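You operate a simulated robot arm through the tools that you are given. There is no shell and no other tool. Be economical: measure what you need, move in short steps, check, and stop when the job is done.

Carry out the task below with a simulated two-armed robot. There is one attempt and no reset: what you move stays moved.

TASK
Open the top rack drawer, take the rag from the top of the green table and put it in the inside of the top rack drawer and shut the drawer again. Then put the grey block on the top of the green table away on the top of the counter bench. Then take the silver box and leave it on the plate of the scale. Then take the 50 mm banded gauge from the top of the plywood cupboard and leave it on top of the banded mallet. Then fetch the green block and set it on the panel on the top of the track plate. Then take the slim block on the top of the slat bench and put it away on the top of the counter bench. Keep to this order. Set down upright: grey block, banded gauge.

It is judged by the outcome, as a careful person would: the job done as asked, and still so three seconds after it is handed in. It fails if anything else is knocked over, pushed out of place, dropped, spilled or broken.

THE ROBOT
Two 7-joint arms with two-finger parallel grippers on one trunk, on a base that drives. Base frame: it is fixed to the floor where the robot stands at the start and does not move with it; the origin is under the middle of the robot, x ahead of it, y to its left, z up. Lengths are in m, angles in degrees, forces in N, time in s.
The left shoulder is at the start at [0.062, 0.197, 1.254], the right one opposite. With the tool pointing down near the work surface each hand reaches from about 0.1 to 0.44 m from the robot's upright axis, wherever it stands, measured 20 degrees to its own side. Places, roughly: banded gauge [-6.5, 1.75, 0.5]; banded mallet (19x9x6 cm) [-3.8, 0, 0.8]; green block (7x6x5 cm) [-8.6, -1.6, 0.8]; grey block (4x3x5 cm) [-4, -0.1, 0.8]; inside of the top rack drawer [0.7, 0.1, 1.1]; panel [-5.75, -2.5, 0.75]; plate of the scale [-4.8, 0.1, 0.9]; rag (9x6x3 cm) [-3.7, -0.2, 0.8]; silver box (5x5x5 cm) [-4, -0.3, 0.8]; slim block (7x4x2 cm) [-10, -4.8, 0.7]; top of the counter bench [-12.7, -1.9, 0.8]; top rack drawer [0.7, 0.1, 1.1]. Payload 1.57 kg a hand.
Tool frame (each hand has its own): the origin (TCP) lies between the finger pads and is the grasp point; the fingertips stand 0.03 m ahead of it; z points along the fingers, y is the line along which they close. Largest opening 0.11 m; finger width 0.024, thickness 0.012; the body of the gripper, 0.048 by 0.112 m, starts 0.078 m behind the TCP.
Orientation is that of the tool frame in the base frame, as a unit quaternion [x, y, z, w]. With the fingers straight down and closing along the base's y, the tool's x points along the base's -x, its y along +y and its z along -z.

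THE INTERFACE
- The arms move only by the tool arm_command. It takes "left_deltas", "right_deltas" or both (then of equal length, played together; a hand with none holds still); each is one flat list of numbers, 7 for each row, row after row: the finger opening in m, from 0 to 0.11, then the shift along the tool's x, y, z in units of 40 mm (1.0 is 40 mm), then the turn, a rotation vector about the tool's x, y, z in units of 4 degrees (1.0 is 4 degrees). In form: [gripper, x, y, z, rx, ry, rz, gripper, x, y, z, rx, ry, rz, ...]. A call has 1 to 12 rows; each row shifts and turns the commanded pose from where the row before left it, along the tool's axes as they then stand. A call with a number of a shift or a turn outside -1 to 1 is refused whole. Each row takes 0.2 s and may step no farther than 0.05 m and 8.6 degrees from the row before; otherwise, or with a gripper value out of range, the whole call is refused. A pose out of reach is approached as far as the arm can. The call stops where the force on the tool passes 40 N (or 10 N more than at its start, if that is more) or the arm is blocked; 0.2 s more then pass. The fingers move at their own pace (about 0.072 m/s each) and stop on an object; they squeeze with about 22 N. The grip force told is the motor's: it shows also when the fingers shut on nothing. Time passes only in rows, and 0.2 s behind the last, so rows that do not move let the fingers close. The reply holds the time, the measured pose of the TCP, the force on the tool along the base axes, the opening and the grip force, in the units named above and with some noise, with the torque about the TCP (base axes, N m) and any sound that the robot's microphone picked up.
- Cameras (640 x 400 px; columns grow to the right, rows downward): "scene" is now at [0.104, -0.0226, 1.8359]; the picture's right is [-0.19, -0.98, 0.00], its down [-0.80, 0.16, -0.58] and it looks along [0.57, -0.11, -0.81] (base axes); focal length 268 px, centre (320, 200). "left" rides on the left gripper at [0.07, -0.016, -0.141] in its tool frame; the picture's right is [0.23, 0.97, 0.00], its down [-0.85, 0.20, -0.48] and it looks along [-0.47, 0.11, 0.88] (tool axes); focal length 222 px, centre (320, 200). "right" rides on the right gripper at [0.07, 0.016, -0.141] in its tool frame; the picture's right is [-0.23, 0.97, 0.00], its down [-0.85, -0.20, -0.48] and it looks along [-0.47, -0.11, 0.88] (tool axes); focal length 222 px, centre (320, 200). There is no depth. A picture from a camera that has moved, and an enlarged one, comes with that camera's place and axes in the base frame and with its lens. The place of the scene camera against the robot may be out by one fixed shift of up to 0.012 m in any direction.
- camera(camera): a new picture of that camera. No time passes.
- raise_lower(by): slides the trunk up (or, below 0, down) by that many m; the arms and the scene camera ride with it, the base frame stays. It gives what a move gives, with no picture.
- base_move(legs): drives the robot by 1 to 6 legs, each [ahead, left, turn to the left] in m, m and degrees, along the robot's own axes; the way and the turn of a leg run together, so that a leg with both is an arc; at most 1.5 m and 180 degrees a leg. The arms and the cameras ride along, it lands a little off, and it stops where it bumps. It gives what a move gives.
- head_to(pan, tilt): turns the head with the scene camera to pan (to the left, within 86 degrees either way) and tilt (down, from -29 to 69), counted from straight ahead of the robot. It gives what a move gives.
- zoom(camera, box): a new picture of the part [left, top, right, bottom] of that camera's present view, enlarged. No time passes.
- close_job(): hands the job in; it is judged then, once.

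Work in short steps. Places have to be worked out from the pictures, the camera data and where the tool is seen: move nearer, look again, correct. Check each grasp and each placing, and mend what went wrong. You have 207 turns and 202 pictures in all, those below and enlarged ones among them. Open the grippers and draw the arms clear of the work before you hand the job in, unless the task says otherwise; then end with one line.

The tools are called after "Emit:" as a command line: name --argument value ..., lists and objects as JSON in quotes. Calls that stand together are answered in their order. arm_command: Moves the arms, as the interface text tells. Its arguments: {"type":"object","properties":{"left_deltas":{"type":"array","items":{"type":"number"}},"right_deltas":{"type":"array","items":{"type":"number"}}},"required":[]} The other tools are called the same way: raise_lower (by) slides the trunk up or down; base_move (legs) drives the base; head_to (pan, tilt) turns the head that bears the scene camera; camera (camera) takes a picture; zoom (camera, box) takes an enlarged picture of a part of a camera's view; close_job () hands the job in.

At the start:

```text
time: 0.0
left_ee_pos: [0.4293, 0.1359, 1.4303]
left_tool_rot: [-0.001, 1.0, 0.0, -0.001]
left_wrist_force: [0.8, 0.3, 0.4]
left_ft_torque: [0.01, -0.01, 0.01]
left_width: 0.11
left_grasp_force: 0.1
right_ee_pos: [0.423, -0.2484, 1.3523]
right_tool_rot: [0.0, 1.0, -0.001, 0.0]
right_wrist_force: [-0.7, -0.3, -0.2]
right_ft_torque: [-0.03, -0.01, 0.0]
right_width: 0.1102
right_grasp_force: 0.0
trunk travel left (down, up): [-0.85, 0.14]
robot x, y, heading: [0.0038, -0.0001, 0.1]
head pan, tilt: [-11.2, 54.3]
```

scene: 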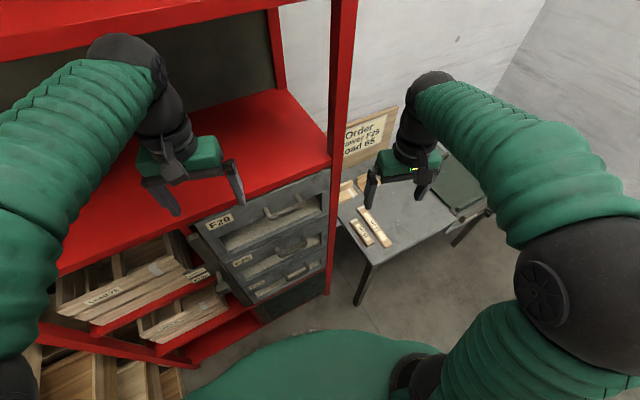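
right: 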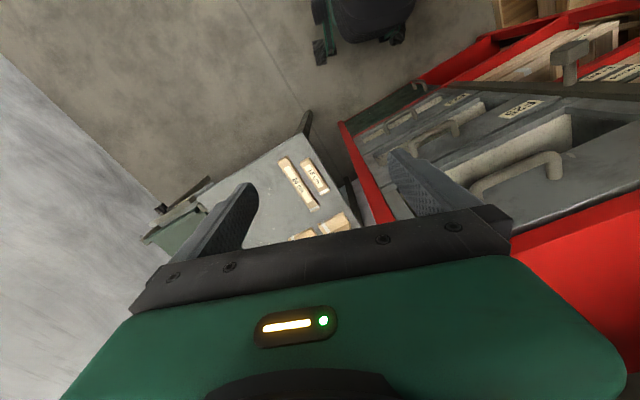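
left: 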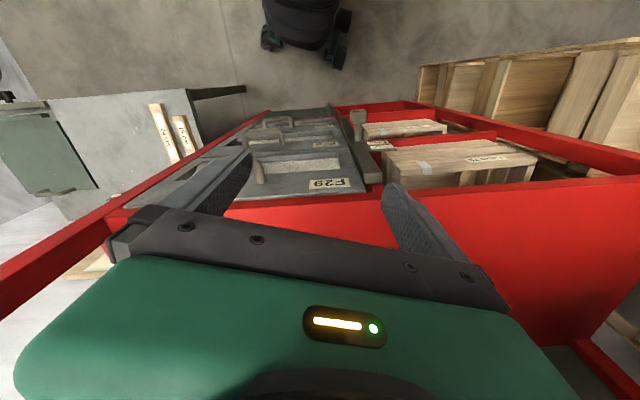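

The scene shows a red rack with grey drawers (the top one marked F29) and a notice. I zoom on the drawer and on the notice to see the handle.

Emit:
zoom --camera "scene" --box '[180, 150, 340, 310]'

Emit:
zoom --camera "scene" --box '[330, 90, 500, 260]'

```text
2.50 times, centred on (260, 230) of scene
camera zoom: at [0.104, -0.0226, 1.8359], right [-0.19, -0.98, 0.0], down [-0.8, 0.16, -0.58], along [0.57, -0.11, -0.81], focal length 670 px, centre (470, 125)
```

zoom: 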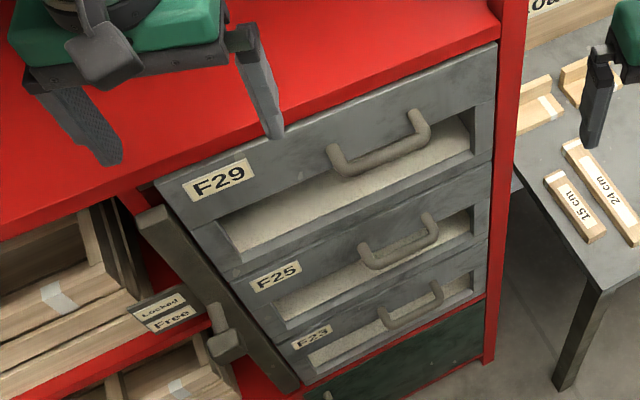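

```text
2.35 times, centred on (415, 175) of scene
camera zoom: at [0.104, -0.0226, 1.8359], right [-0.19, -0.98, 0.0], down [-0.8, 0.16, -0.58], along [0.57, -0.11, -0.81], focal length 631 px, centre (96, 259)
```

zoom: 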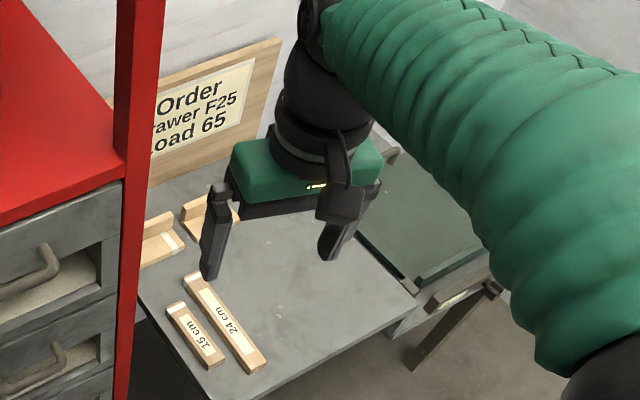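

A locking bar marked "Locked / Free" stands left of the drawers. I look at it more closely.

Emit:
zoom --camera "left" --box '[220, 90, 440, 210]'

Emit:
zoom --camera "scene" --box '[200, 225, 270, 295]'

Emit:
zoom --camera "right" --box '[480, 0, 640, 120]'

```text
2.91 times, centred on (330, 150) of left
camera zoom: at [0.3604, 0.1192, 1.5722], right [-0.23, 0.97, 0.0], down [0.86, 0.2, 0.48], along [0.47, 0.11, -0.88], focal length 646 px, centre (291, 346)
```

zoom: 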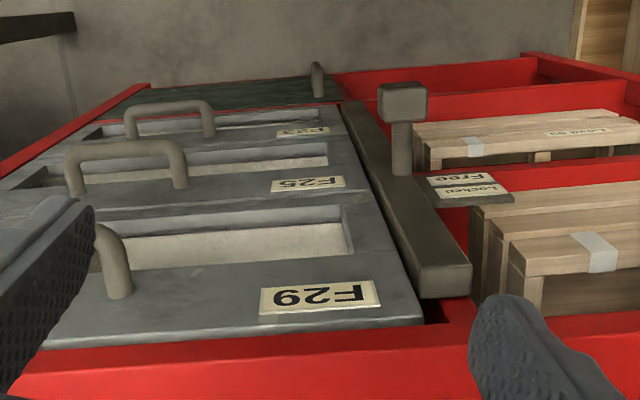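

```text
5.71 times, centred on (235, 260) of scene
camera zoom: at [0.104, -0.0226, 1.8359], right [-0.19, -0.98, 0.0], down [-0.8, 0.16, -0.58], along [0.57, -0.11, -0.81], focal length 1532 px, centre (806, -143)
```

zoom: 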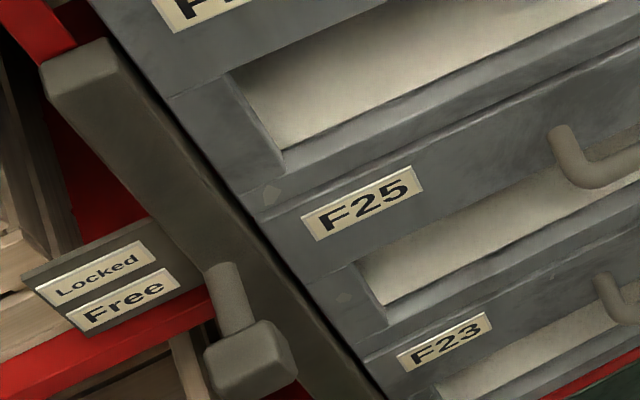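

```text
3.33 times, centred on (560, 60) of right
camera zoom: at [0.3521, -0.2325, 1.4943], right [0.23, 0.97, 0.0], down [0.86, -0.2, 0.48], along [0.47, -0.11, -0.88], focal length 740 px, centre (-480, 667)
```

zoom: 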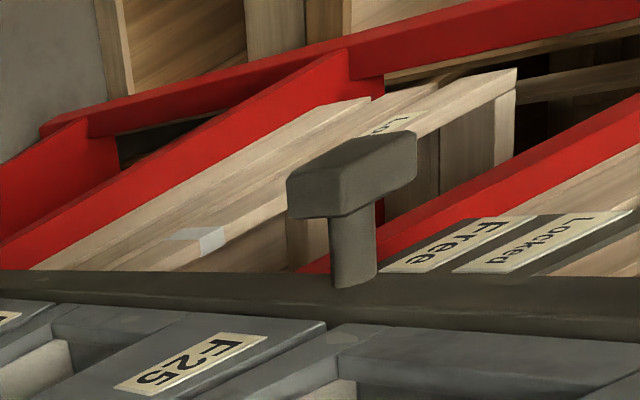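

The knob stands at the "Free" label, so the drawers look unlocked. I estimate the F29 handle near [0.52, -0.01, 1.22], and the rack looks a little turned. I turn the head for a straighter view.

Emit:
head_to --pan 0 --tilt 58

Emit:
camera --camera "scene"

```text
time: 0.7
left_ee_pos: [0.4298, 0.1365, 1.4304]
left_tool_rot: [0.001, 1.0, 0.0, 0.0]
left_wrist_force: [0.2, -0.1, 0.4]
left_ft_torque: [0.01, 0.02, 0.01]
left_width: 0.1097
left_grasp_force: 0.1
right_ee_pos: [0.4202, -0.2494, 1.3524]
right_tool_rot: [0.001, 1.0, 0.0, 0.0]
right_wrist_force: [0.5, -0.3, -0.1]
right_ft_torque: [0.01, 0.02, -0.02]
right_width: 0.1097
right_grasp_force: 0.1
trunk travel left (down, up): [-0.85, 0.14]
robot x, y, heading: [-0.0009, -0.0009, -0.0]
head pan, tilt: [0.0, 58.0]
```

```text
193 pictures are left
camera scene: at [0.1017, -0.0083, 1.8314], right [0.0, -1.0, 0.0], down [-0.85, 0.0, -0.53], along [0.53, 0.0, -0.85], focal length 268 px, centre (320, 200)
```

scene: 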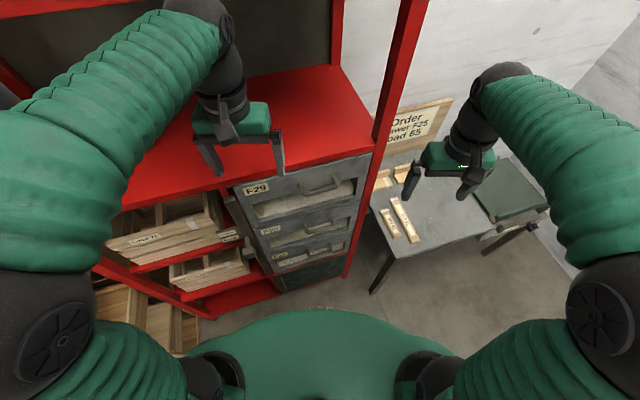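

Emit:
zoom --camera "scene" --box '[220, 130, 390, 236]'

```text
3.76 times, centred on (305, 183) of scene
camera zoom: at [0.1017, -0.0083, 1.8314], right [0.0, -1.0, 0.0], down [-0.85, 0.0, -0.53], along [0.53, 0.0, -0.85], focal length 1009 px, centre (376, 264)
```

zoom: 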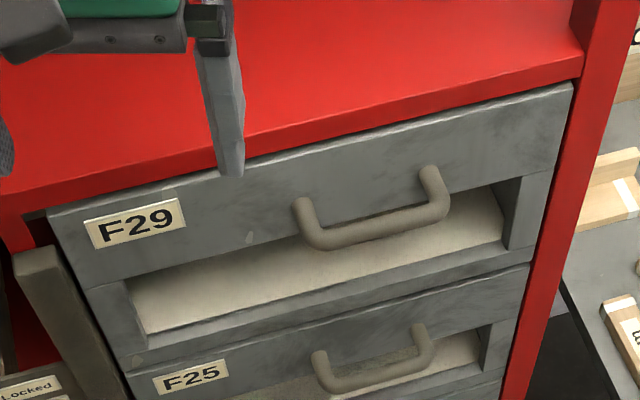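

The rack front is turned about 16° and the handle bar runs near [0.515, -0.008, 1.222], roughly 10 cm long. I draw both hands back and start turning the right hand so it can grip the bar from the front and above.

Emit:
arm_command --right_deltas '[0.11, 1, 0, 0, 0, 0, 0, 0.11, 1, 0, 0, 0, 0, 0, 0.11, 1, 0, 0, 0, 0, 0, 0.11, 0, 0, 0, 0.418, -0.418, -1, 0.11, 0, 0, 0, 0.418, -0.418, -1, 0.11, 0, 0, 0, 0.418, -0.418, -1, 0.11, 0, 0, 0, 0.418, -0.418, -1, 0.11, 0, 0, 0, 0.418, -0.418, -1, 0.11, 0, 0, 0, 0.418, -0.418, -1, 0.11, 0, 0, 0, 0.418, -0.418, -1, 0.11, 0, 0, 0, 0.418, -0.418, -1, 0.11, 0, 0, 0, 0.418, -0.418, -1]' --left_deltas '[0.11, 1, 0, 0, 0, 0, 0, 0.11, 1, 0, 0, 0, 0, 0, 0.11, 1, 0, 0, 0, 0, 0, 0.11, 0, 0, 0, 0, 0, 0, 0.11, 0, 0, 0, 0, 0, 0, 0.11, 0, 0, 0, 0, 0, 0, 0.11, 0, 0, 0, 0, 0, 0, 0.11, 0, 0, 0, 0, 0, 0, 0.11, 0, 0, 0, 0, 0, 0, 0.11, 0, 0, 0, 0, 0, 0, 0.11, 0, 0, 0, 0, 0, 0, 0.11, 0, 0, 0, 0, 0, 0]'

Emit:
arm_command --right_deltas '[0.11, 0, 0, 0, 0.418, -0.418, -1, 0.11, 0, 0, 0, 0.418, -0.418, -1, 0.11, 0, 0, 0, 0.418, -0.418, -1, 0.11, 0, 0, 0, 0.418, -0.418, -1, 0.11, 0, 0, 0, 0.418, -0.418, -1, 0.11, 0, 0, 0, 0.418, -0.418, -1, 0.11, 0, 0, 0, 0.418, -0.418, -1, 0.11, 0, 0, 0, 0.418, -0.418, -1, 0.11, 0, 0, 0, 0.418, -0.418, -1, 0.11, 0, 0, 0, 0.418, -0.418, -1, 0.11, 0, 0, 0, 0.418, -0.418, -1, 0.11, 0, 0, 0, 0.418, -0.418, -1]'

Emit:
base_move --legs '[[0, 0, 16]]'

Emit:
camera --camera "scene"

Emit:
camera --camera "right"

```text
time: 3.3
left_ee_pos: [0.3097, 0.1365, 1.4293]
left_tool_rot: [0.0, 1.0, 0.0, -0.001]
left_wrist_force: [0.4, -0.9, -1.2]
left_ft_torque: [-0.02, -0.01, -0.02]
left_width: 0.1101
left_grasp_force: 0.1
right_ee_pos: [0.3391, -0.2584, 1.2663]
right_tool_rot: [-0.308, 0.934, -0.128, 0.128]
right_wrist_force: [0.0, -0.6, -0.8]
right_ft_torque: [0.04, 0.0, 0.0]
right_width: 0.1097
right_grasp_force: 0.1
right hand out of reach, approached as far as the arm can: row 4, 5, 6, 7, 8, 9, 10, 11, 12
trunk travel left (down, up): [-0.85, 0.14]
robot x, y, heading: [-0.0003, 0.0028, 0.3]
head pan, tilt: [0.0, 58.0]
```

```text
time: 5.9
left_ee_pos: [0.3089, 0.1361, 1.4298]
left_tool_rot: [-0.001, 1.0, 0.0, 0.0]
left_wrist_force: [-0.1, 0.4, 0.6]
left_ft_torque: [0.02, -0.02, 0.0]
left_width: 0.1096
left_grasp_force: 0.0
right_ee_pos: [0.4245, -0.2772, 1.3146]
right_tool_rot: [-0.647, 0.66, -0.268, 0.271]
right_wrist_force: [0.3, -0.6, 0.4]
right_ft_torque: [-0.01, -0.04, 0.0]
right_width: 0.1102
right_grasp_force: 0.1
right hand out of reach, approached as far as the arm can: row 1, 2, 3, 4, 5, 6, 7, 8, 9, 10, 11, 12
trunk travel left (down, up): [-0.85, 0.14]
robot x, y, heading: [-0.0013, 0.0023, 0.0]
head pan, tilt: [0.0, 58.0]
```

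```text
time: 7.3
left_ee_pos: [0.2588, 0.2133, 1.4308]
left_tool_rot: [-0.141, 0.99, 0.001, 0.0]
left_wrist_force: [0.3, 0.0, -0.3]
left_ft_torque: [0.03, 0.01, 0.02]
left_width: 0.1099
left_grasp_force: 0.0
right_ee_pos: [0.4843, -0.1495, 1.3148]
right_tool_rot: [0.734, -0.563, 0.228, -0.305]
right_wrist_force: [0.2, 0.2, -1.0]
right_ft_torque: [0.01, 0.02, 0.02]
right_width: 0.11
right_grasp_force: 0.0
trunk travel left (down, up): [-0.85, 0.14]
robot x, y, heading: [0.0012, -0.0013, 16.2]
head pan, tilt: [0.0, 58.0]
```

```text
191 pictures are left
camera scene: at [0.0965, 0.0172, 1.8315], right [0.28, -0.96, 0.0], down [-0.82, -0.23, -0.53], along [0.51, 0.15, -0.85], focal length 268 px, centre (320, 200)
```

scene: 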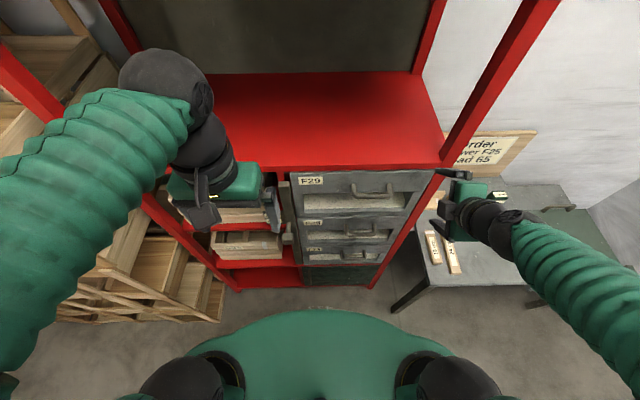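

```text
190 pictures are left
camera right: at [0.395, -0.2467, 1.4027], right [-0.73, 0.04, -0.68], down [-0.41, 0.77, 0.49], along [0.55, 0.64, -0.54], focal length 222 px, centre (320, 200)
```

right: 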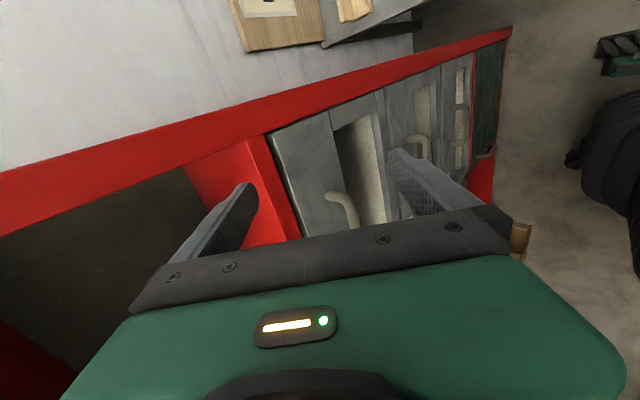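

The right hand is now in a grip pose at about 45° and clear of the post. I zoom both views to fix the handle.

Emit:
zoom --camera "scene" --box '[280, 150, 440, 250]'

Emit:
zoom --camera "right" --box '[240, 110, 440, 235]'

```text
4.00 times, centred on (360, 200) of scene
camera zoom: at [0.0965, 0.0172, 1.8315], right [0.28, -0.96, 0.0], down [-0.82, -0.23, -0.53], along [0.51, 0.15, -0.85], focal length 1072 px, centre (160, 200)
```

zoom: 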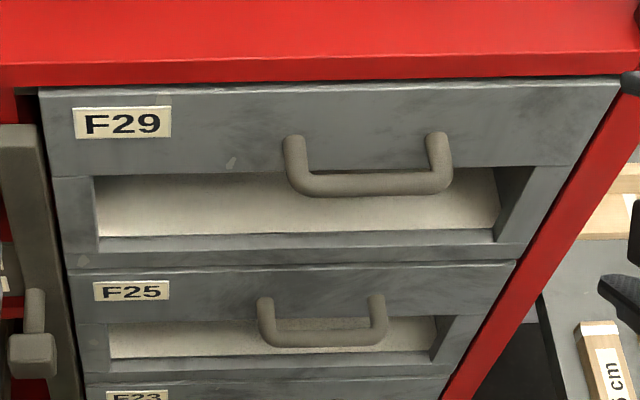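

```text
3.20 times, centred on (340, 172) of right
camera zoom: at [0.395, -0.2467, 1.4027], right [-0.73, 0.04, -0.68], down [-0.41, 0.77, 0.49], along [0.55, 0.64, -0.54], focal length 711 px, centre (256, 288)
```

zoom: 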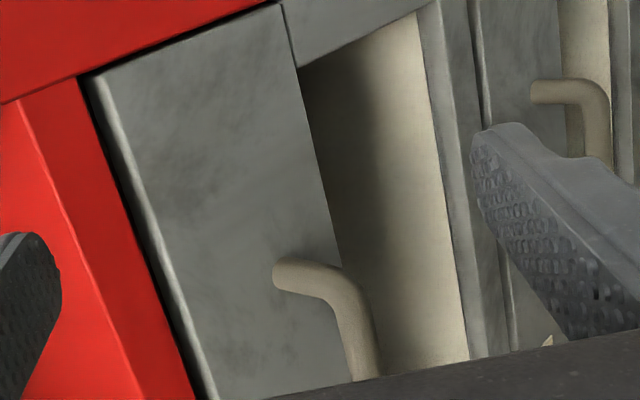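

The two views agree: handle right corner [0.534, -0.054, 1.216], bar centre about [0.517, -0.008, 1.216], standing about 4 cm off the panel. I flatten the tool about 30° so the tips fit behind the bar, and narrow the fingers.

Emit:
arm_command --right_deltas '[0.06, 0, 0, 0, 1, 0, 0, 0.06, 0, 0, 0, 1, 0, 0, 0.06, 0, 0, 0, 1, 0, 0, 0.06, 0, 0, 0, 1, 0, 0, 0.06, 0, 0, 0, 1, 0, 0, 0.06, 0, 0, 0, 1, 0, 0, 0.06, 0, 0, 0, 1, 0, 0, 0.06, 0, 0, 0, 0.5, 0, 0]'

```text
time: 9.1
left_ee_pos: [0.2595, 0.2153, 1.4313]
left_tool_rot: [-0.14, 0.99, 0.0, 0.001]
left_wrist_force: [0.0, 0.4, 0.5]
left_ft_torque: [0.01, -0.03, 0.02]
left_width: 0.1101
left_grasp_force: 0.1
right_ee_pos: [0.4963, -0.1358, 1.3296]
right_tool_rot: [0.72, -0.556, 0.251, -0.331]
right_wrist_force: [0.0, -0.4, 0.0]
right_ft_torque: [0.0, 0.03, -0.01]
right_width: 0.0597
right_grasp_force: 0.1
right hand out of reach, approached as far as the arm can: row 1, 2, 3, 4, 5, 6, 7
trunk travel left (down, up): [-0.85, 0.14]
robot x, y, heading: [-0.001, 0.0, 16.2]
head pan, tilt: [0.0, 58.0]
```

The orientation is limited because the hand is too close to the body. I move it forward along its fingers and read back the pose.

Emit:
arm_command --right_deltas '[0.06, 0, 0, 0.5, 0, 0, 0, 0.06, 0, 0, 0.5, 0, 0, 0]'

```text
time: 9.7
left_ee_pos: [0.2609, 0.2143, 1.4292]
left_tool_rot: [-0.139, 0.99, 0.0, -0.002]
left_wrist_force: [0.7, 0.0, -1.0]
left_ft_torque: [0.02, -0.01, 0.0]
left_width: 0.11
left_grasp_force: 0.1
right_ee_pos: [0.5164, -0.1355, 1.312]
right_tool_rot: [0.713, -0.559, 0.261, -0.333]
right_wrist_force: [-0.4, -0.5, 0.1]
right_ft_torque: [0.0, -0.01, 0.03]
right_width: 0.0601
right_grasp_force: 0.1
right hand out of reach, approached as far as the arm can: row 1, 2
trunk travel left (down, up): [-0.85, 0.14]
robot x, y, heading: [-0.0004, -0.0017, 16.0]
head pan, tilt: [0.0, 58.0]
```

I back the base 12 cm so the arm can work more stretched, then move the hand forward level while turning toward horizontal.

Emit:
base_move --legs '[[-0.14, 0, 1]]'

Emit:
arm_command --right_deltas '[0.06, 0, -0.5, 0.6, 0, 0, 0, 0.06, 0, -0.5, 0.6, 0, 0, 0, 0.06, 0, -0.5, 0.6, 0, 0, 0, 0.06, 0, 0, 0, 0.5, 0, 0]'

```text
time: 11.0
left_ee_pos: [0.1263, 0.1834, 1.4298]
left_tool_rot: [-0.149, 0.989, 0.001, -0.001]
left_wrist_force: [0.8, -0.4, 0.3]
left_ft_torque: [-0.03, -0.02, -0.01]
left_width: 0.1102
left_grasp_force: 0.1
right_ee_pos: [0.3888, -0.1634, 1.3108]
right_tool_rot: [0.719, -0.553, 0.257, -0.334]
right_wrist_force: [-0.6, -0.5, -0.1]
right_ft_torque: [0.0, -0.01, -0.01]
right_width: 0.0598
right_grasp_force: 0.1
trunk travel left (down, up): [-0.85, 0.14]
robot x, y, heading: [-0.1362, -0.0378, 17.2]
head pan, tilt: [0.0, 58.0]
```

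```text
time: 12.0
left_ee_pos: [0.1183, 0.18, 1.4309]
left_tool_rot: [-0.148, 0.989, 0.0, 0.0]
left_wrist_force: [-0.7, 0.4, 0.5]
left_ft_torque: [-0.02, 0.01, -0.02]
left_width: 0.11
left_grasp_force: 0.1
right_ee_pos: [0.4712, -0.1415, 1.3148]
right_tool_rot: [0.712, -0.547, 0.269, -0.348]
right_wrist_force: [-0.8, 0.1, -0.3]
right_ft_torque: [0.04, -0.02, 0.0]
right_width: 0.0601
right_grasp_force: 0.1
trunk travel left (down, up): [-0.85, 0.14]
robot x, y, heading: [-0.1336, -0.0384, 17.2]
head pan, tilt: [0.0, 58.0]
```

That pose is reachable. I turn 24° more toward horizontal.

Emit:
arm_command --right_deltas '[0.06, 0, 0, 0, 1, 0, 0, 0.06, 0, 0, 0, 1, 0, 0, 0.06, 0, 0, 0, 1, 0, 0, 0.06, 0, 0, 0, 1, 0, 0, 0.06, 0, 0, 0, 1, 0, 0, 0.06, 0, 0, 0, 0, 0, 0]'

Emit:
camera --camera "right"

Emit:
camera --camera "scene"

```text
time: 13.4
left_ee_pos: [0.1195, 0.181, 1.4307]
left_tool_rot: [-0.149, 0.989, 0.0, 0.0]
left_wrist_force: [0.6, -0.7, 0.4]
left_ft_torque: [-0.02, -0.02, 0.01]
left_width: 0.11
left_grasp_force: 0.0
right_ee_pos: [0.473, -0.1401, 1.3137]
right_tool_rot: [0.641, -0.492, 0.358, -0.467]
right_wrist_force: [-0.2, -0.1, -0.6]
right_ft_torque: [0.03, 0.0, -0.04]
right_width: 0.06
right_grasp_force: 0.0
trunk travel left (down, up): [-0.85, 0.14]
robot x, y, heading: [-0.1337, -0.0404, 17.0]
head pan, tilt: [0.0, 58.0]
```

```text
187 pictures are left
camera right: at [0.3559, -0.2444, 1.342], right [-0.35, 0.14, -0.93], down [-0.6, 0.72, 0.34], along [0.72, 0.67, -0.17], focal length 222 px, centre (320, 200)
```

right: 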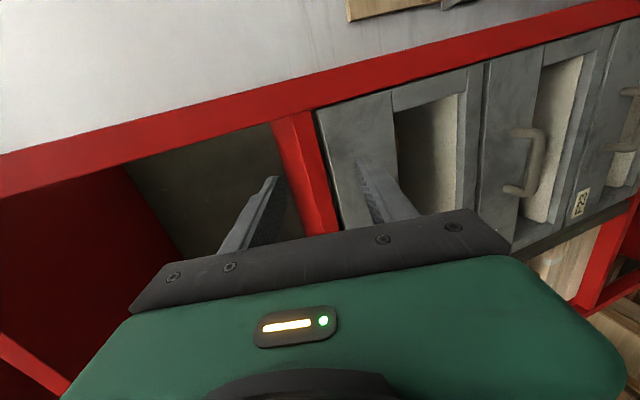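

```text
186 pictures are left
camera scene: at [-0.0378, -0.0188, 1.8315], right [0.29, -0.96, 0.0], down [-0.81, -0.25, -0.53], along [0.51, 0.16, -0.85], focal length 268 px, centre (320, 200)
```

scene: 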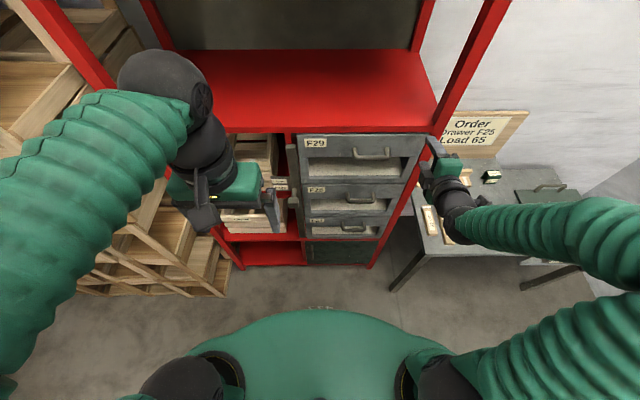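

The tool now points 18° below level. I move to about 6 cm short of the bar, then look again.

Emit:
arm_command --right_deltas '[0.06, -0.6, 0.58, 0.0, 0, 0, 0, 0.06, -0.6, 0.58, 0.0, 0, 0, 0, 0.06, -0.6, 0.3, 0.1, 0, 0, 0, 0.06, -0.6, 0.15, 0.35, 0, 0, 0, 0.06, -0.5, 0.14, 0.6, 0, 0, 0]'

Emit:
camera --camera "right"

Emit:
zoom --camera "scene" --box '[280, 110, 440, 210]'

```text
time: 14.6
left_ee_pos: [0.1216, 0.1821, 1.4295]
left_tool_rot: [-0.149, 0.989, 0.0, 0.0]
left_wrist_force: [-0.4, 0.0, -0.8]
left_ft_torque: [-0.03, 0.02, -0.02]
left_width: 0.11
left_grasp_force: 0.2
right_ee_pos: [0.4421, -0.0531, 1.3168]
right_tool_rot: [0.642, -0.493, 0.357, -0.466]
right_wrist_force: [0.3, 0.6, 0.0]
right_ft_torque: [0.01, 0.02, 0.01]
right_width: 0.0598
right_grasp_force: 0.2
right hand out of reach, approached as far as the arm can: row 1, 2, 3, 4, 5
trunk travel left (down, up): [-0.85, 0.14]
robot x, y, heading: [-0.1344, -0.0415, 17.0]
head pan, tilt: [0.0, 58.0]
```

```text
185 pictures are left
camera right: at [0.326, -0.1564, 1.3458], right [-0.35, 0.14, -0.93], down [-0.6, 0.72, 0.34], along [0.72, 0.67, -0.17], focal length 222 px, centre (320, 200)
```

right: 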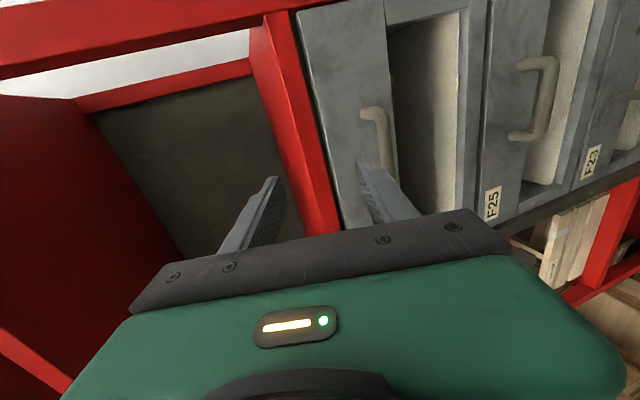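

```text
4.00 times, centred on (360, 160) of scene
camera zoom: at [-0.0368, -0.0177, 1.8314], right [0.29, -0.96, 0.0], down [-0.81, -0.25, -0.53], along [0.51, 0.15, -0.85], focal length 1072 px, centre (160, 360)
```

zoom: 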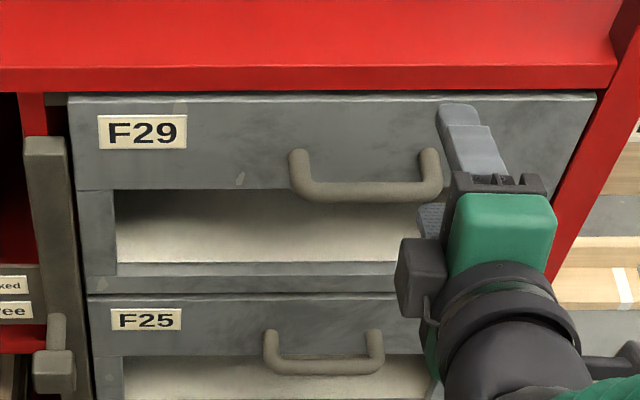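

The arm cannot go lower in this pose, so I lower the trunk by 8 cm and shift the base 2 cm left.

Emit:
raise_lower --by -0.083

Emit:
base_move --legs '[[0.02, 0.023, 0]]'

Emit:
camera --camera "right"

Emit:
zoom --camera "scene" --box '[280, 110, 440, 210]'

```text
time: 15.8
left_ee_pos: [0.1217, 0.1807, 1.3475]
left_tool_rot: [-0.149, 0.989, 0.0, 0.001]
left_wrist_force: [0.6, 0.0, -1.1]
left_ft_torque: [0.0, -0.01, 0.01]
left_width: 0.1099
left_grasp_force: 0.1
right_ee_pos: [0.4426, -0.0538, 1.235]
right_tool_rot: [0.642, -0.493, 0.357, -0.467]
right_wrist_force: [0.5, 0.1, 0.3]
right_ft_torque: [-0.03, 0.01, -0.02]
right_width: 0.06
right_grasp_force: 0.0
trunk travel left (down, up): [-0.767, 0.223]
robot x, y, heading: [-0.1339, -0.0383, 17.0]
head pan, tilt: [0.0, 58.0]
```

```text
time: 16.6
left_ee_pos: [0.1292, 0.2021, 1.3506]
left_tool_rot: [-0.149, 0.989, 0.002, 0.002]
left_wrist_force: [0.9, -0.4, 0.2]
left_ft_torque: [0.04, -0.01, 0.0]
left_width: 0.1097
left_grasp_force: 0.1
right_ee_pos: [0.4514, -0.0314, 1.2372]
right_tool_rot: [0.64, -0.493, 0.359, -0.468]
right_wrist_force: [-0.4, -0.4, 0.2]
right_ft_torque: [0.01, 0.01, 0.06]
right_width: 0.0598
right_grasp_force: 0.1
trunk travel left (down, up): [-0.767, 0.223]
robot x, y, heading: [-0.1194, -0.0113, 17.0]
head pan, tilt: [0.0, 58.0]
```

```text
183 pictures are left
camera right: at [0.3337, -0.1347, 1.2642], right [-0.35, 0.15, -0.93], down [-0.6, 0.72, 0.34], along [0.72, 0.67, -0.16], focal length 222 px, centre (320, 200)
```

right: 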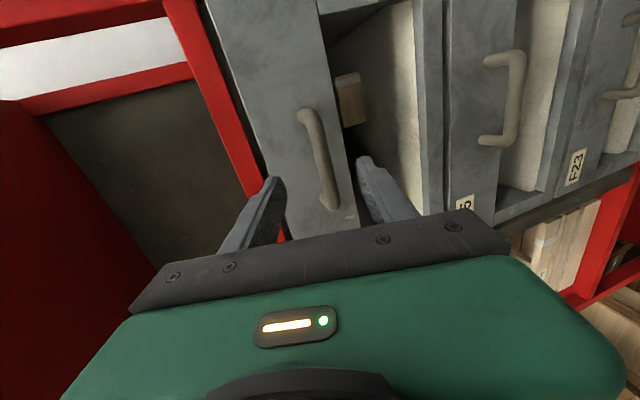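

```text
4.00 times, centred on (360, 160) of scene
camera zoom: at [-0.0326, 0.0086, 1.7489], right [0.29, -0.96, 0.0], down [-0.81, -0.25, -0.53], along [0.51, 0.16, -0.85], focal length 1072 px, centre (160, 360)
```

zoom: 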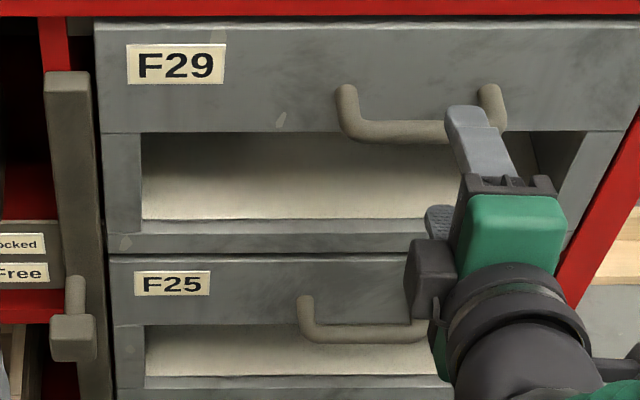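

The scene camera shows the hand about 1 cm right of where I computed it, so the bar is further left than thought. I shift 2 cm left and advance 3 cm.

Emit:
arm_command --right_deltas '[0.06, -0.5, 0, 0, 0, 0, 0, 0.06, 0, 0, 0.4, 0, 0, 0, 0.06, 0, 0, 0.4, 0, 0, 0]'

Emit:
camera --camera "right"

Emit:
zoom --camera "scene" --box '[280, 110, 440, 210]'

```text
time: 17.4
left_ee_pos: [0.1339, 0.2044, 1.3482]
left_tool_rot: [-0.148, 0.989, 0.001, 0.001]
left_wrist_force: [0.8, 0.0, 0.7]
left_ft_torque: [0.01, -0.02, 0.0]
left_width: 0.11
left_grasp_force: 0.1
right_ee_pos: [0.4659, -0.0141, 1.2482]
right_tool_rot: [0.641, -0.493, 0.358, -0.466]
right_wrist_force: [-0.1, 0.7, -0.5]
right_ft_torque: [0.01, 0.04, 0.02]
right_width: 0.0599
right_grasp_force: 0.0
right hand out of reach, approached as far as the arm can: row 1, 2, 3
trunk travel left (down, up): [-0.767, 0.223]
robot x, y, heading: [-0.1232, -0.0115, 17.0]
head pan, tilt: [0.0, 58.0]
```

```text
181 pictures are left
camera right: at [0.35, -0.1177, 1.2758], right [-0.35, 0.14, -0.93], down [-0.6, 0.72, 0.34], along [0.72, 0.67, -0.17], focal length 222 px, centre (320, 200)
```

right: 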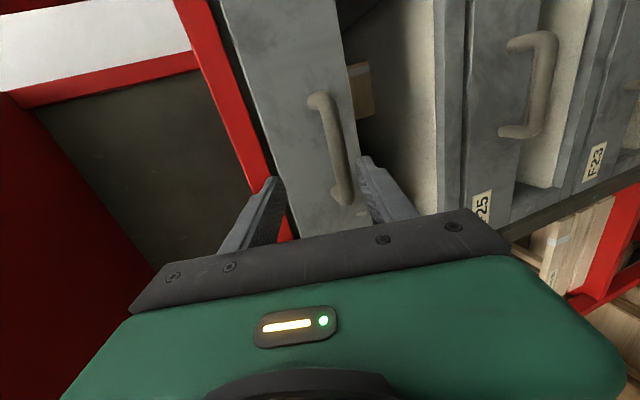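

```text
4.00 times, centred on (360, 160) of scene
camera zoom: at [-0.0281, 0.0157, 1.7485], right [0.29, -0.96, 0.0], down [-0.81, -0.25, -0.53], along [0.51, 0.15, -0.85], focal length 1072 px, centre (160, 360)
```

zoom: 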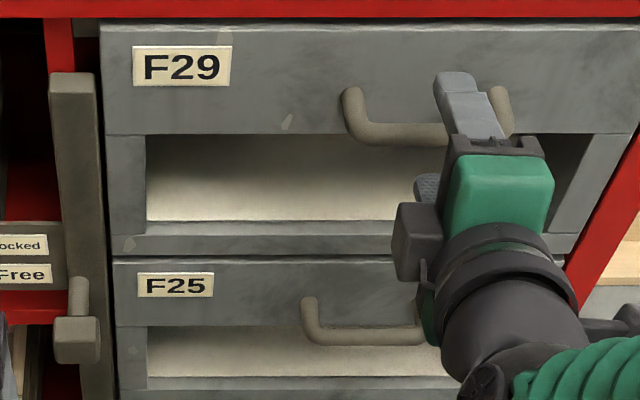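

The hand drifts up with this arm posture, so I lower the trunk 3 cm and use the base for the advance.

Emit:
raise_lower --by -0.03

Emit:
base_move --legs '[[0.02, 0.012, 0]]'

Emit:
camera --camera "right"

Emit:
zoom --camera "scene" --box '[280, 110, 440, 210]'

```text
time: 18.2
left_ee_pos: [0.1333, 0.2103, 1.3178]
left_tool_rot: [-0.148, 0.989, -0.001, 0.002]
left_wrist_force: [1.1, -0.2, 0.6]
left_ft_torque: [-0.05, -0.01, -0.01]
left_width: 0.1099
left_grasp_force: 0.0
right_ee_pos: [0.4669, -0.0107, 1.2166]
right_tool_rot: [0.641, -0.493, 0.358, -0.466]
right_wrist_force: [-0.7, 1.2, -0.1]
right_ft_torque: [-0.02, 0.01, -0.07]
right_width: 0.0601
right_grasp_force: 0.0
trunk travel left (down, up): [-0.737, 0.253]
robot x, y, heading: [-0.1201, -0.01, 17.1]
head pan, tilt: [0.0, 58.0]
```

```text
time: 19.0
left_ee_pos: [0.1423, 0.2225, 1.3201]
left_tool_rot: [-0.148, 0.989, 0.001, 0.003]
left_wrist_force: [-0.6, 0.0, -0.6]
left_ft_torque: [0.0, -0.03, 0.0]
left_width: 0.1097
left_grasp_force: 0.1
right_ee_pos: [0.4779, 0.0031, 1.2199]
right_tool_rot: [0.64, -0.492, 0.36, -0.467]
right_wrist_force: [-1.1, 0.5, 0.0]
right_ft_torque: [0.0, 0.0, -0.06]
right_width: 0.0598
right_grasp_force: 0.0
trunk travel left (down, up): [-0.737, 0.253]
robot x, y, heading: [-0.1008, 0.007, 17.1]
head pan, tilt: [0.0, 58.0]
```

```text
179 pictures are left
camera right: at [0.3603, -0.1008, 1.2479], right [-0.34, 0.14, -0.93], down [-0.6, 0.72, 0.34], along [0.72, 0.67, -0.16], focal length 222 px, centre (320, 200)
```

right: 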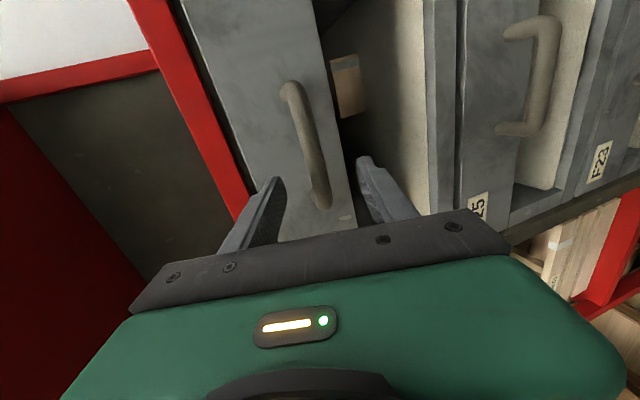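

```text
4.00 times, centred on (360, 160) of scene
camera zoom: at [-0.0185, 0.0321, 1.7189], right [0.29, -0.96, 0.0], down [-0.81, -0.25, -0.53], along [0.51, 0.15, -0.85], focal length 1072 px, centre (160, 360)
```

zoom: 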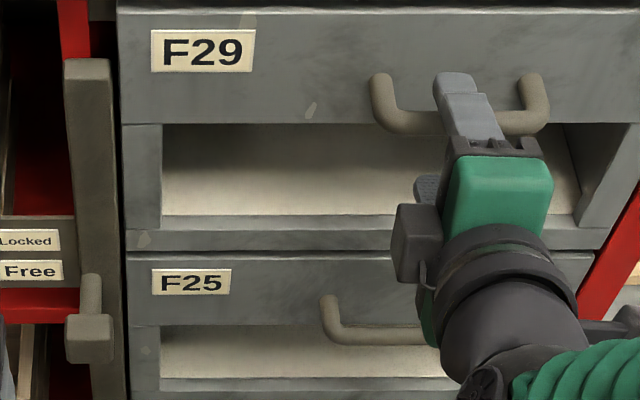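

The bar now sits laterally centred and about 4.5–5 cm ahead of the TCP, at about the same height. I drive the base 4 cm forward.

Emit:
base_move --legs '[[0.038, 0, 0]]'

Emit:
camera --camera "right"

Emit:
zoom --camera "scene" --box '[280, 110, 440, 210]'

```text
time: 19.9
left_ee_pos: [0.182, 0.23, 1.3192]
left_tool_rot: [-0.149, 0.989, 0.001, 0.001]
left_wrist_force: [-1.0, -0.7, 0.0]
left_ft_torque: [0.02, 0.0, 0.04]
left_width: 0.1102
left_grasp_force: 0.0
right_ee_pos: [0.5122, 0.0089, 1.2172]
right_tool_rot: [0.64, -0.493, 0.361, -0.466]
right_wrist_force: [-6.7, 2.2, 2.2]
right_ft_torque: [-0.03, -0.3, 0.32]
right_width: 0.0604
right_grasp_force: 0.0
trunk travel left (down, up): [-0.737, 0.253]
robot x, y, heading: [-0.0712, 0.0182, 17.1]
head pan, tilt: [0.0, 58.0]
stopped in leg 1: the force on the tool passed its limit at 159 N (the readings are from after the stop); the commanded pose is now the measured one
```

```text
177 pictures are left
camera right: at [0.3943, -0.0942, 1.2451], right [-0.34, 0.14, -0.93], down [-0.6, 0.73, 0.33], along [0.72, 0.67, -0.16], focal length 222 px, centre (320, 200)
```

right: 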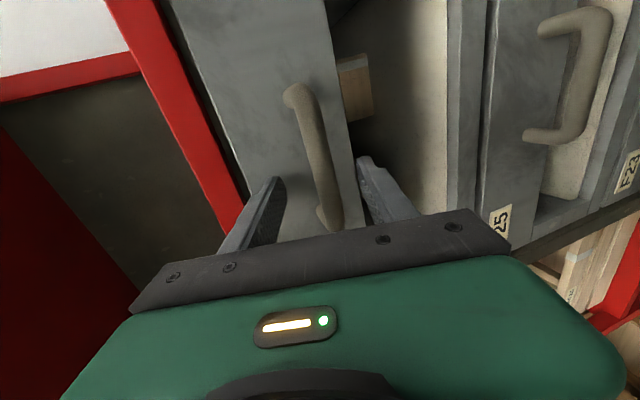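

```text
4.00 times, centred on (360, 160) of scene
camera zoom: at [0.0211, 0.0372, 1.7186], right [0.29, -0.96, 0.0], down [-0.81, -0.25, -0.53], along [0.51, 0.15, -0.85], focal length 1072 px, centre (160, 360)
```

zoom: 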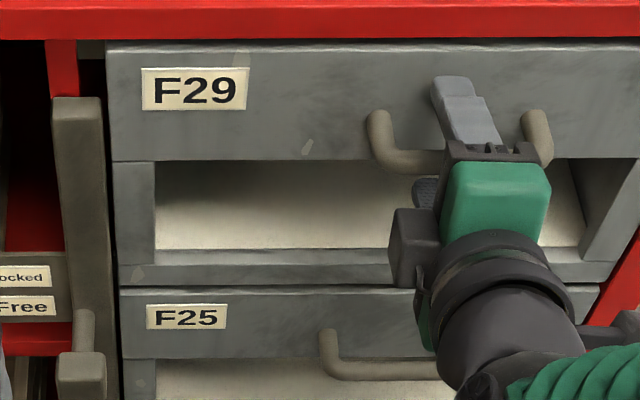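

A finger tip touches the panel, so the bar is now between the fingers. I close the gripper.

Emit:
arm_command --right_deltas '[0.0, 0, 0, -0.05, 0, 0, 0, 0.0, 0, 0, 0, 0, 0, 0, 0.0, 0, 0, 0, 0, 0, 0, 0.0, 0, 0, 0, 0, 0, 0]'

Emit:
camera --camera "right"

```text
time: 20.9
left_ee_pos: [0.1844, 0.227, 1.3172]
left_tool_rot: [-0.148, 0.989, 0.003, -0.001]
left_wrist_force: [0.3, 0.2, 0.0]
left_ft_torque: [0.0, 0.01, 0.03]
left_width: 0.1101
left_grasp_force: 0.0
right_ee_pos: [0.5125, 0.0063, 1.2119]
right_tool_rot: [0.643, -0.496, 0.356, -0.462]
right_wrist_force: [-10.2, -2.5, -38.9]
right_ft_torque: [-1.0, -0.18, -0.66]
right_width: 0.0159
right_grasp_force: 31.5
trunk travel left (down, up): [-0.737, 0.253]
robot x, y, heading: [-0.0725, 0.0126, 17.2]
head pan, tilt: [0.0, 58.0]
```

```text
175 pictures are left
camera right: at [0.3951, -0.0969, 1.2411], right [-0.36, 0.14, -0.92], down [-0.59, 0.73, 0.34], along [0.72, 0.67, -0.18], focal length 222 px, centre (320, 200)
```

right: 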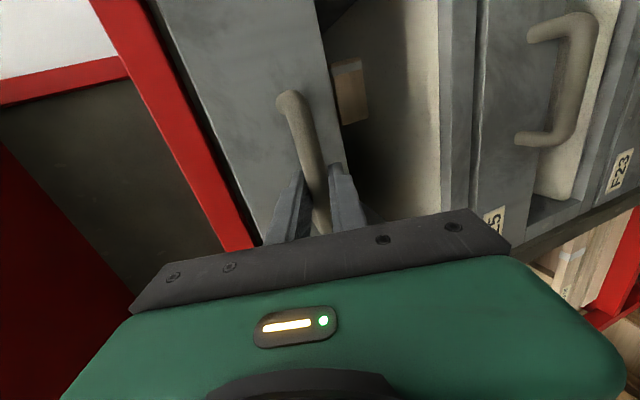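

The bar is gripped (16 mm wide) but there is vertical strain, so I ease down a little and then pull outward 4 cm.

Emit:
arm_command --right_deltas '[0.0, 0, 0.15, 0, 0, 0, 0, 0.0, 0, 0.0, 0, 0, 0, 0]'

Emit:
arm_command --right_deltas '[0.0, 0, 0.08, -0.24, 0, 0, 0, 0.0, 0, 0.08, -0.24, 0, 0, 0, 0.0, 0, 0.08, -0.24, 0, 0, 0, 0.0, 0, 0.08, -0.24, 0, 0, 0]'

Emit:
camera --camera "scene"

```text
time: 21.5
left_ee_pos: [0.1842, 0.2281, 1.3176]
left_tool_rot: [-0.147, 0.989, 0.002, 0.0]
left_wrist_force: [0.6, -0.1, -0.9]
left_ft_torque: [-0.02, -0.03, 0.01]
left_width: 0.11
left_grasp_force: 0.0
right_ee_pos: [0.513, 0.0056, 1.212]
right_tool_rot: [0.639, -0.495, 0.359, -0.467]
right_wrist_force: [-0.6, -1.7, -15.7]
right_ft_torque: [-0.47, 0.04, 1.21]
right_width: 0.0158
right_grasp_force: 32.2
trunk travel left (down, up): [-0.737, 0.253]
robot x, y, heading: [-0.0722, 0.0148, 17.0]
head pan, tilt: [0.0, 58.0]
```

```text
time: 22.5
left_ee_pos: [0.1847, 0.2277, 1.3175]
left_tool_rot: [-0.149, 0.989, 0.004, -0.001]
left_wrist_force: [-0.1, -0.2, 0.1]
left_ft_torque: [-0.01, 0.02, -0.02]
left_width: 0.1096
left_grasp_force: 0.1
right_ee_pos: [0.4893, -0.0012, 1.2115]
right_tool_rot: [0.639, -0.496, 0.359, -0.465]
right_wrist_force: [1.7, -5.6, -12.6]
right_ft_torque: [-0.82, -0.2, -0.1]
right_width: 0.016
right_grasp_force: 31.4
right hand out of reach, approached as far as the arm can: row 3, 4
trunk travel left (down, up): [-0.737, 0.253]
robot x, y, heading: [-0.0695, 0.0129, 16.8]
head pan, tilt: [0.0, 58.0]
```

```text
174 pictures are left
camera scene: at [0.0277, 0.0335, 1.7182], right [0.29, -0.96, 0.0], down [-0.81, -0.25, -0.53], along [0.5, 0.16, -0.85], focal length 268 px, centre (320, 200)
```

scene: 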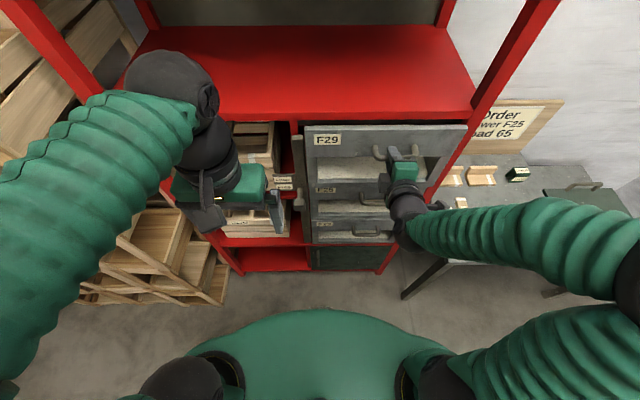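

The drawer slides out freely along the expected line. I pull further by driving straight back.

Emit:
base_move --legs '[[-0.1, 0, 0]]'

Emit:
base_move --legs '[[-0.12, 0, 0]]'

Emit:
camera --camera "scene"

```text
time: 23.7
left_ee_pos: [0.0929, 0.1973, 1.3174]
left_tool_rot: [-0.148, 0.989, 0.003, -0.002]
left_wrist_force: [-0.2, 0.1, -0.2]
left_ft_torque: [0.0, 0.0, 0.0]
left_width: 0.1103
left_grasp_force: 0.0
right_ee_pos: [0.3975, -0.0294, 1.2107]
right_tool_rot: [0.638, -0.496, 0.36, -0.466]
right_wrist_force: [5.7, -10.9, -9.8]
right_ft_torque: [-0.7, -0.39, 0.0]
right_width: 0.0162
right_grasp_force: 31.7
trunk travel left (down, up): [-0.737, 0.253]
robot x, y, heading: [-0.1677, -0.0123, 17.0]
head pan, tilt: [0.0, 58.0]
```

```text
time: 24.9
left_ee_pos: [-0.0211, 0.1635, 1.3182]
left_tool_rot: [-0.147, 0.989, 0.003, -0.002]
left_wrist_force: [-0.6, 0.0, -0.3]
left_ft_torque: [0.0, -0.03, -0.03]
left_width: 0.11
left_grasp_force: 0.1
right_ee_pos: [0.2847, -0.0658, 1.2117]
right_tool_rot: [0.638, -0.497, 0.36, -0.465]
right_wrist_force: [8.0, -16.5, -22.8]
right_ft_torque: [-0.74, -0.32, 0.09]
right_width: 0.0159
right_grasp_force: 31.7
trunk travel left (down, up): [-0.737, 0.253]
robot x, y, heading: [-0.2799, -0.0519, 17.0]
head pan, tilt: [0.0, 58.0]
```

```text
173 pictures are left
camera scene: at [-0.1721, -0.0358, 1.7178], right [0.29, -0.96, -0.01], down [-0.82, -0.25, -0.52], along [0.5, 0.16, -0.85], focal length 268 px, centre (320, 200)
```

scene: 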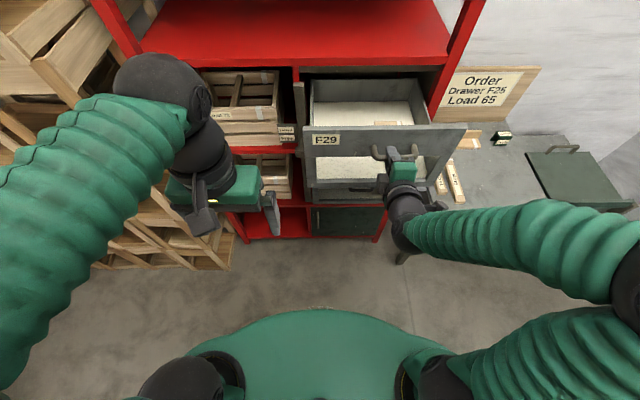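

The drawer is open about 24 cm, with the tray clearly accessible. I release, back away, and look round toward the table.

Emit:
arm_command --right_deltas '[0.06, 0, 0, 0, 0, 0, 0, 0.06, 0, 0, 0, 0, 0, 0, 0.06, 0, 0, 0, 0, 0, 0]'

Emit:
base_move --legs '[[-0.35, 0, 0]]'

Emit:
camera --camera "scene"

```text
time: 25.7
left_ee_pos: [-0.031, 0.1639, 1.3204]
left_tool_rot: [-0.147, 0.989, 0.002, 0.003]
left_wrist_force: [0.1, 0.8, 1.3]
left_ft_torque: [0.03, 0.01, 0.0]
left_width: 0.1099
left_grasp_force: 0.1
right_ee_pos: [0.2758, -0.0645, 1.2159]
right_tool_rot: [0.636, -0.494, 0.364, -0.467]
right_wrist_force: [-0.1, -0.4, -0.1]
right_ft_torque: [0.05, 0.0, 0.02]
right_width: 0.06
right_grasp_force: 0.1
trunk travel left (down, up): [-0.737, 0.253]
robot x, y, heading: [-0.2813, -0.0527, 16.9]
head pan, tilt: [0.0, 58.0]
```

```text
time: 27.3
left_ee_pos: [-0.1341, 0.1544, 1.3166]
left_tool_rot: [-0.152, 0.988, 0.001, 0.001]
left_wrist_force: [-0.3, -0.2, -0.8]
left_ft_torque: [0.03, 0.01, 0.01]
left_width: 0.11
left_grasp_force: 0.0
right_ee_pos: [0.1763, -0.0727, 1.2153]
right_tool_rot: [0.64, -0.491, 0.362, -0.468]
right_wrist_force: [-0.4, 0.7, -0.1]
right_ft_torque: [-0.02, 0.02, 0.0]
right_width: 0.06
right_grasp_force: 0.1
trunk travel left (down, up): [-0.737, 0.253]
robot x, y, heading: [-0.3827, -0.0685, 17.5]
head pan, tilt: [0.0, 58.0]
stopped in leg 1: the robot was blocked; the commanded pose is now the measured one
```

```text
172 pictures are left
camera scene: at [-0.2817, -0.0428, 1.7189], right [0.3, -0.95, 0.0], down [-0.81, -0.26, -0.53], along [0.5, 0.16, -0.85], focal length 268 px, centre (320, 200)
```

scene: 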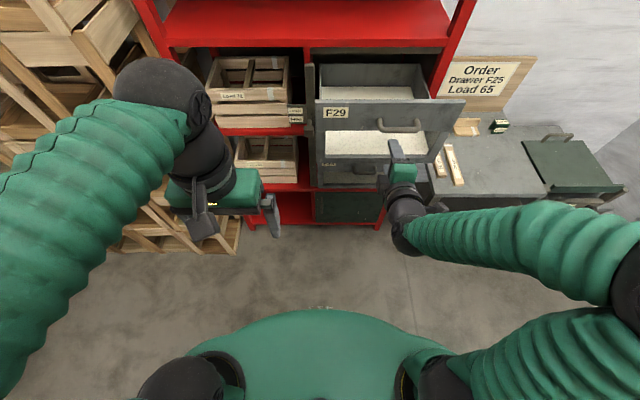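

Something blocks the way behind. I look to both sides.

Emit:
head_to --pan 86 --tilt 30

Emit:
camera --camera "scene"

Emit:
head_to --pan -86 --tilt 30

Emit:
camera --camera "scene"

```text
time: 28.9
left_ee_pos: [-0.1376, 0.1547, 1.3195]
left_tool_rot: [-0.153, 0.988, 0.0, 0.003]
left_wrist_force: [0.4, 0.9, -0.5]
left_ft_torque: [-0.02, -0.02, -0.02]
left_width: 0.1101
left_grasp_force: 0.0
right_ee_pos: [0.172, -0.0734, 1.217]
right_tool_rot: [0.639, -0.491, 0.364, -0.469]
right_wrist_force: [-0.8, 0.4, 0.5]
right_ft_torque: [-0.01, 0.01, -0.02]
right_width: 0.0599
right_grasp_force: 0.1
trunk travel left (down, up): [-0.737, 0.253]
robot x, y, heading: [-0.3854, -0.0645, 17.5]
head pan, tilt: [85.9, 30.0]
```

```text
171 pictures are left
camera scene: at [-0.3705, 0.0251, 1.7594], right [0.97, 0.23, 0.0], down [0.11, -0.49, -0.87], along [-0.2, 0.84, -0.5], focal length 268 px, centre (320, 200)
```

scene: 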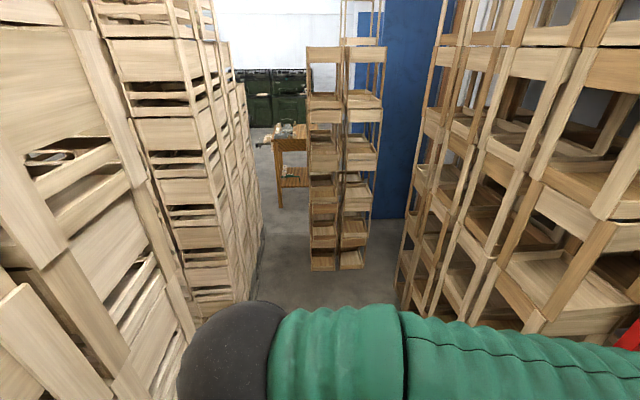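

```text
time: 31.5
left_ee_pos: [-0.1376, 0.1557, 1.3187]
left_tool_rot: [-0.153, 0.988, 0.0, 0.002]
left_wrist_force: [-0.3, -0.1, -0.6]
left_ft_torque: [0.03, 0.05, 0.01]
left_width: 0.1104
left_grasp_force: 0.1
right_ee_pos: [0.172, -0.0712, 1.2163]
right_tool_rot: [0.639, -0.49, 0.363, -0.469]
right_wrist_force: [-0.3, -0.1, -0.3]
right_ft_torque: [0.0, 0.02, 0.0]
right_width: 0.0599
right_grasp_force: 0.1
trunk travel left (down, up): [-0.737, 0.253]
robot x, y, heading: [-0.3829, -0.064, 17.6]
head pan, tilt: [-85.9, 30.0]
```

```text
170 pictures are left
camera scene: at [-0.3154, -0.1469, 1.7595], right [-0.93, -0.37, 0.0], down [-0.19, 0.46, -0.87], along [0.32, -0.81, -0.5], focal length 268 px, centre (320, 200)
```

scene: 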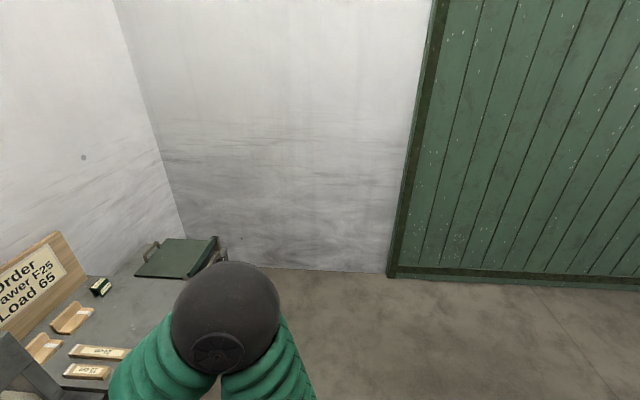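

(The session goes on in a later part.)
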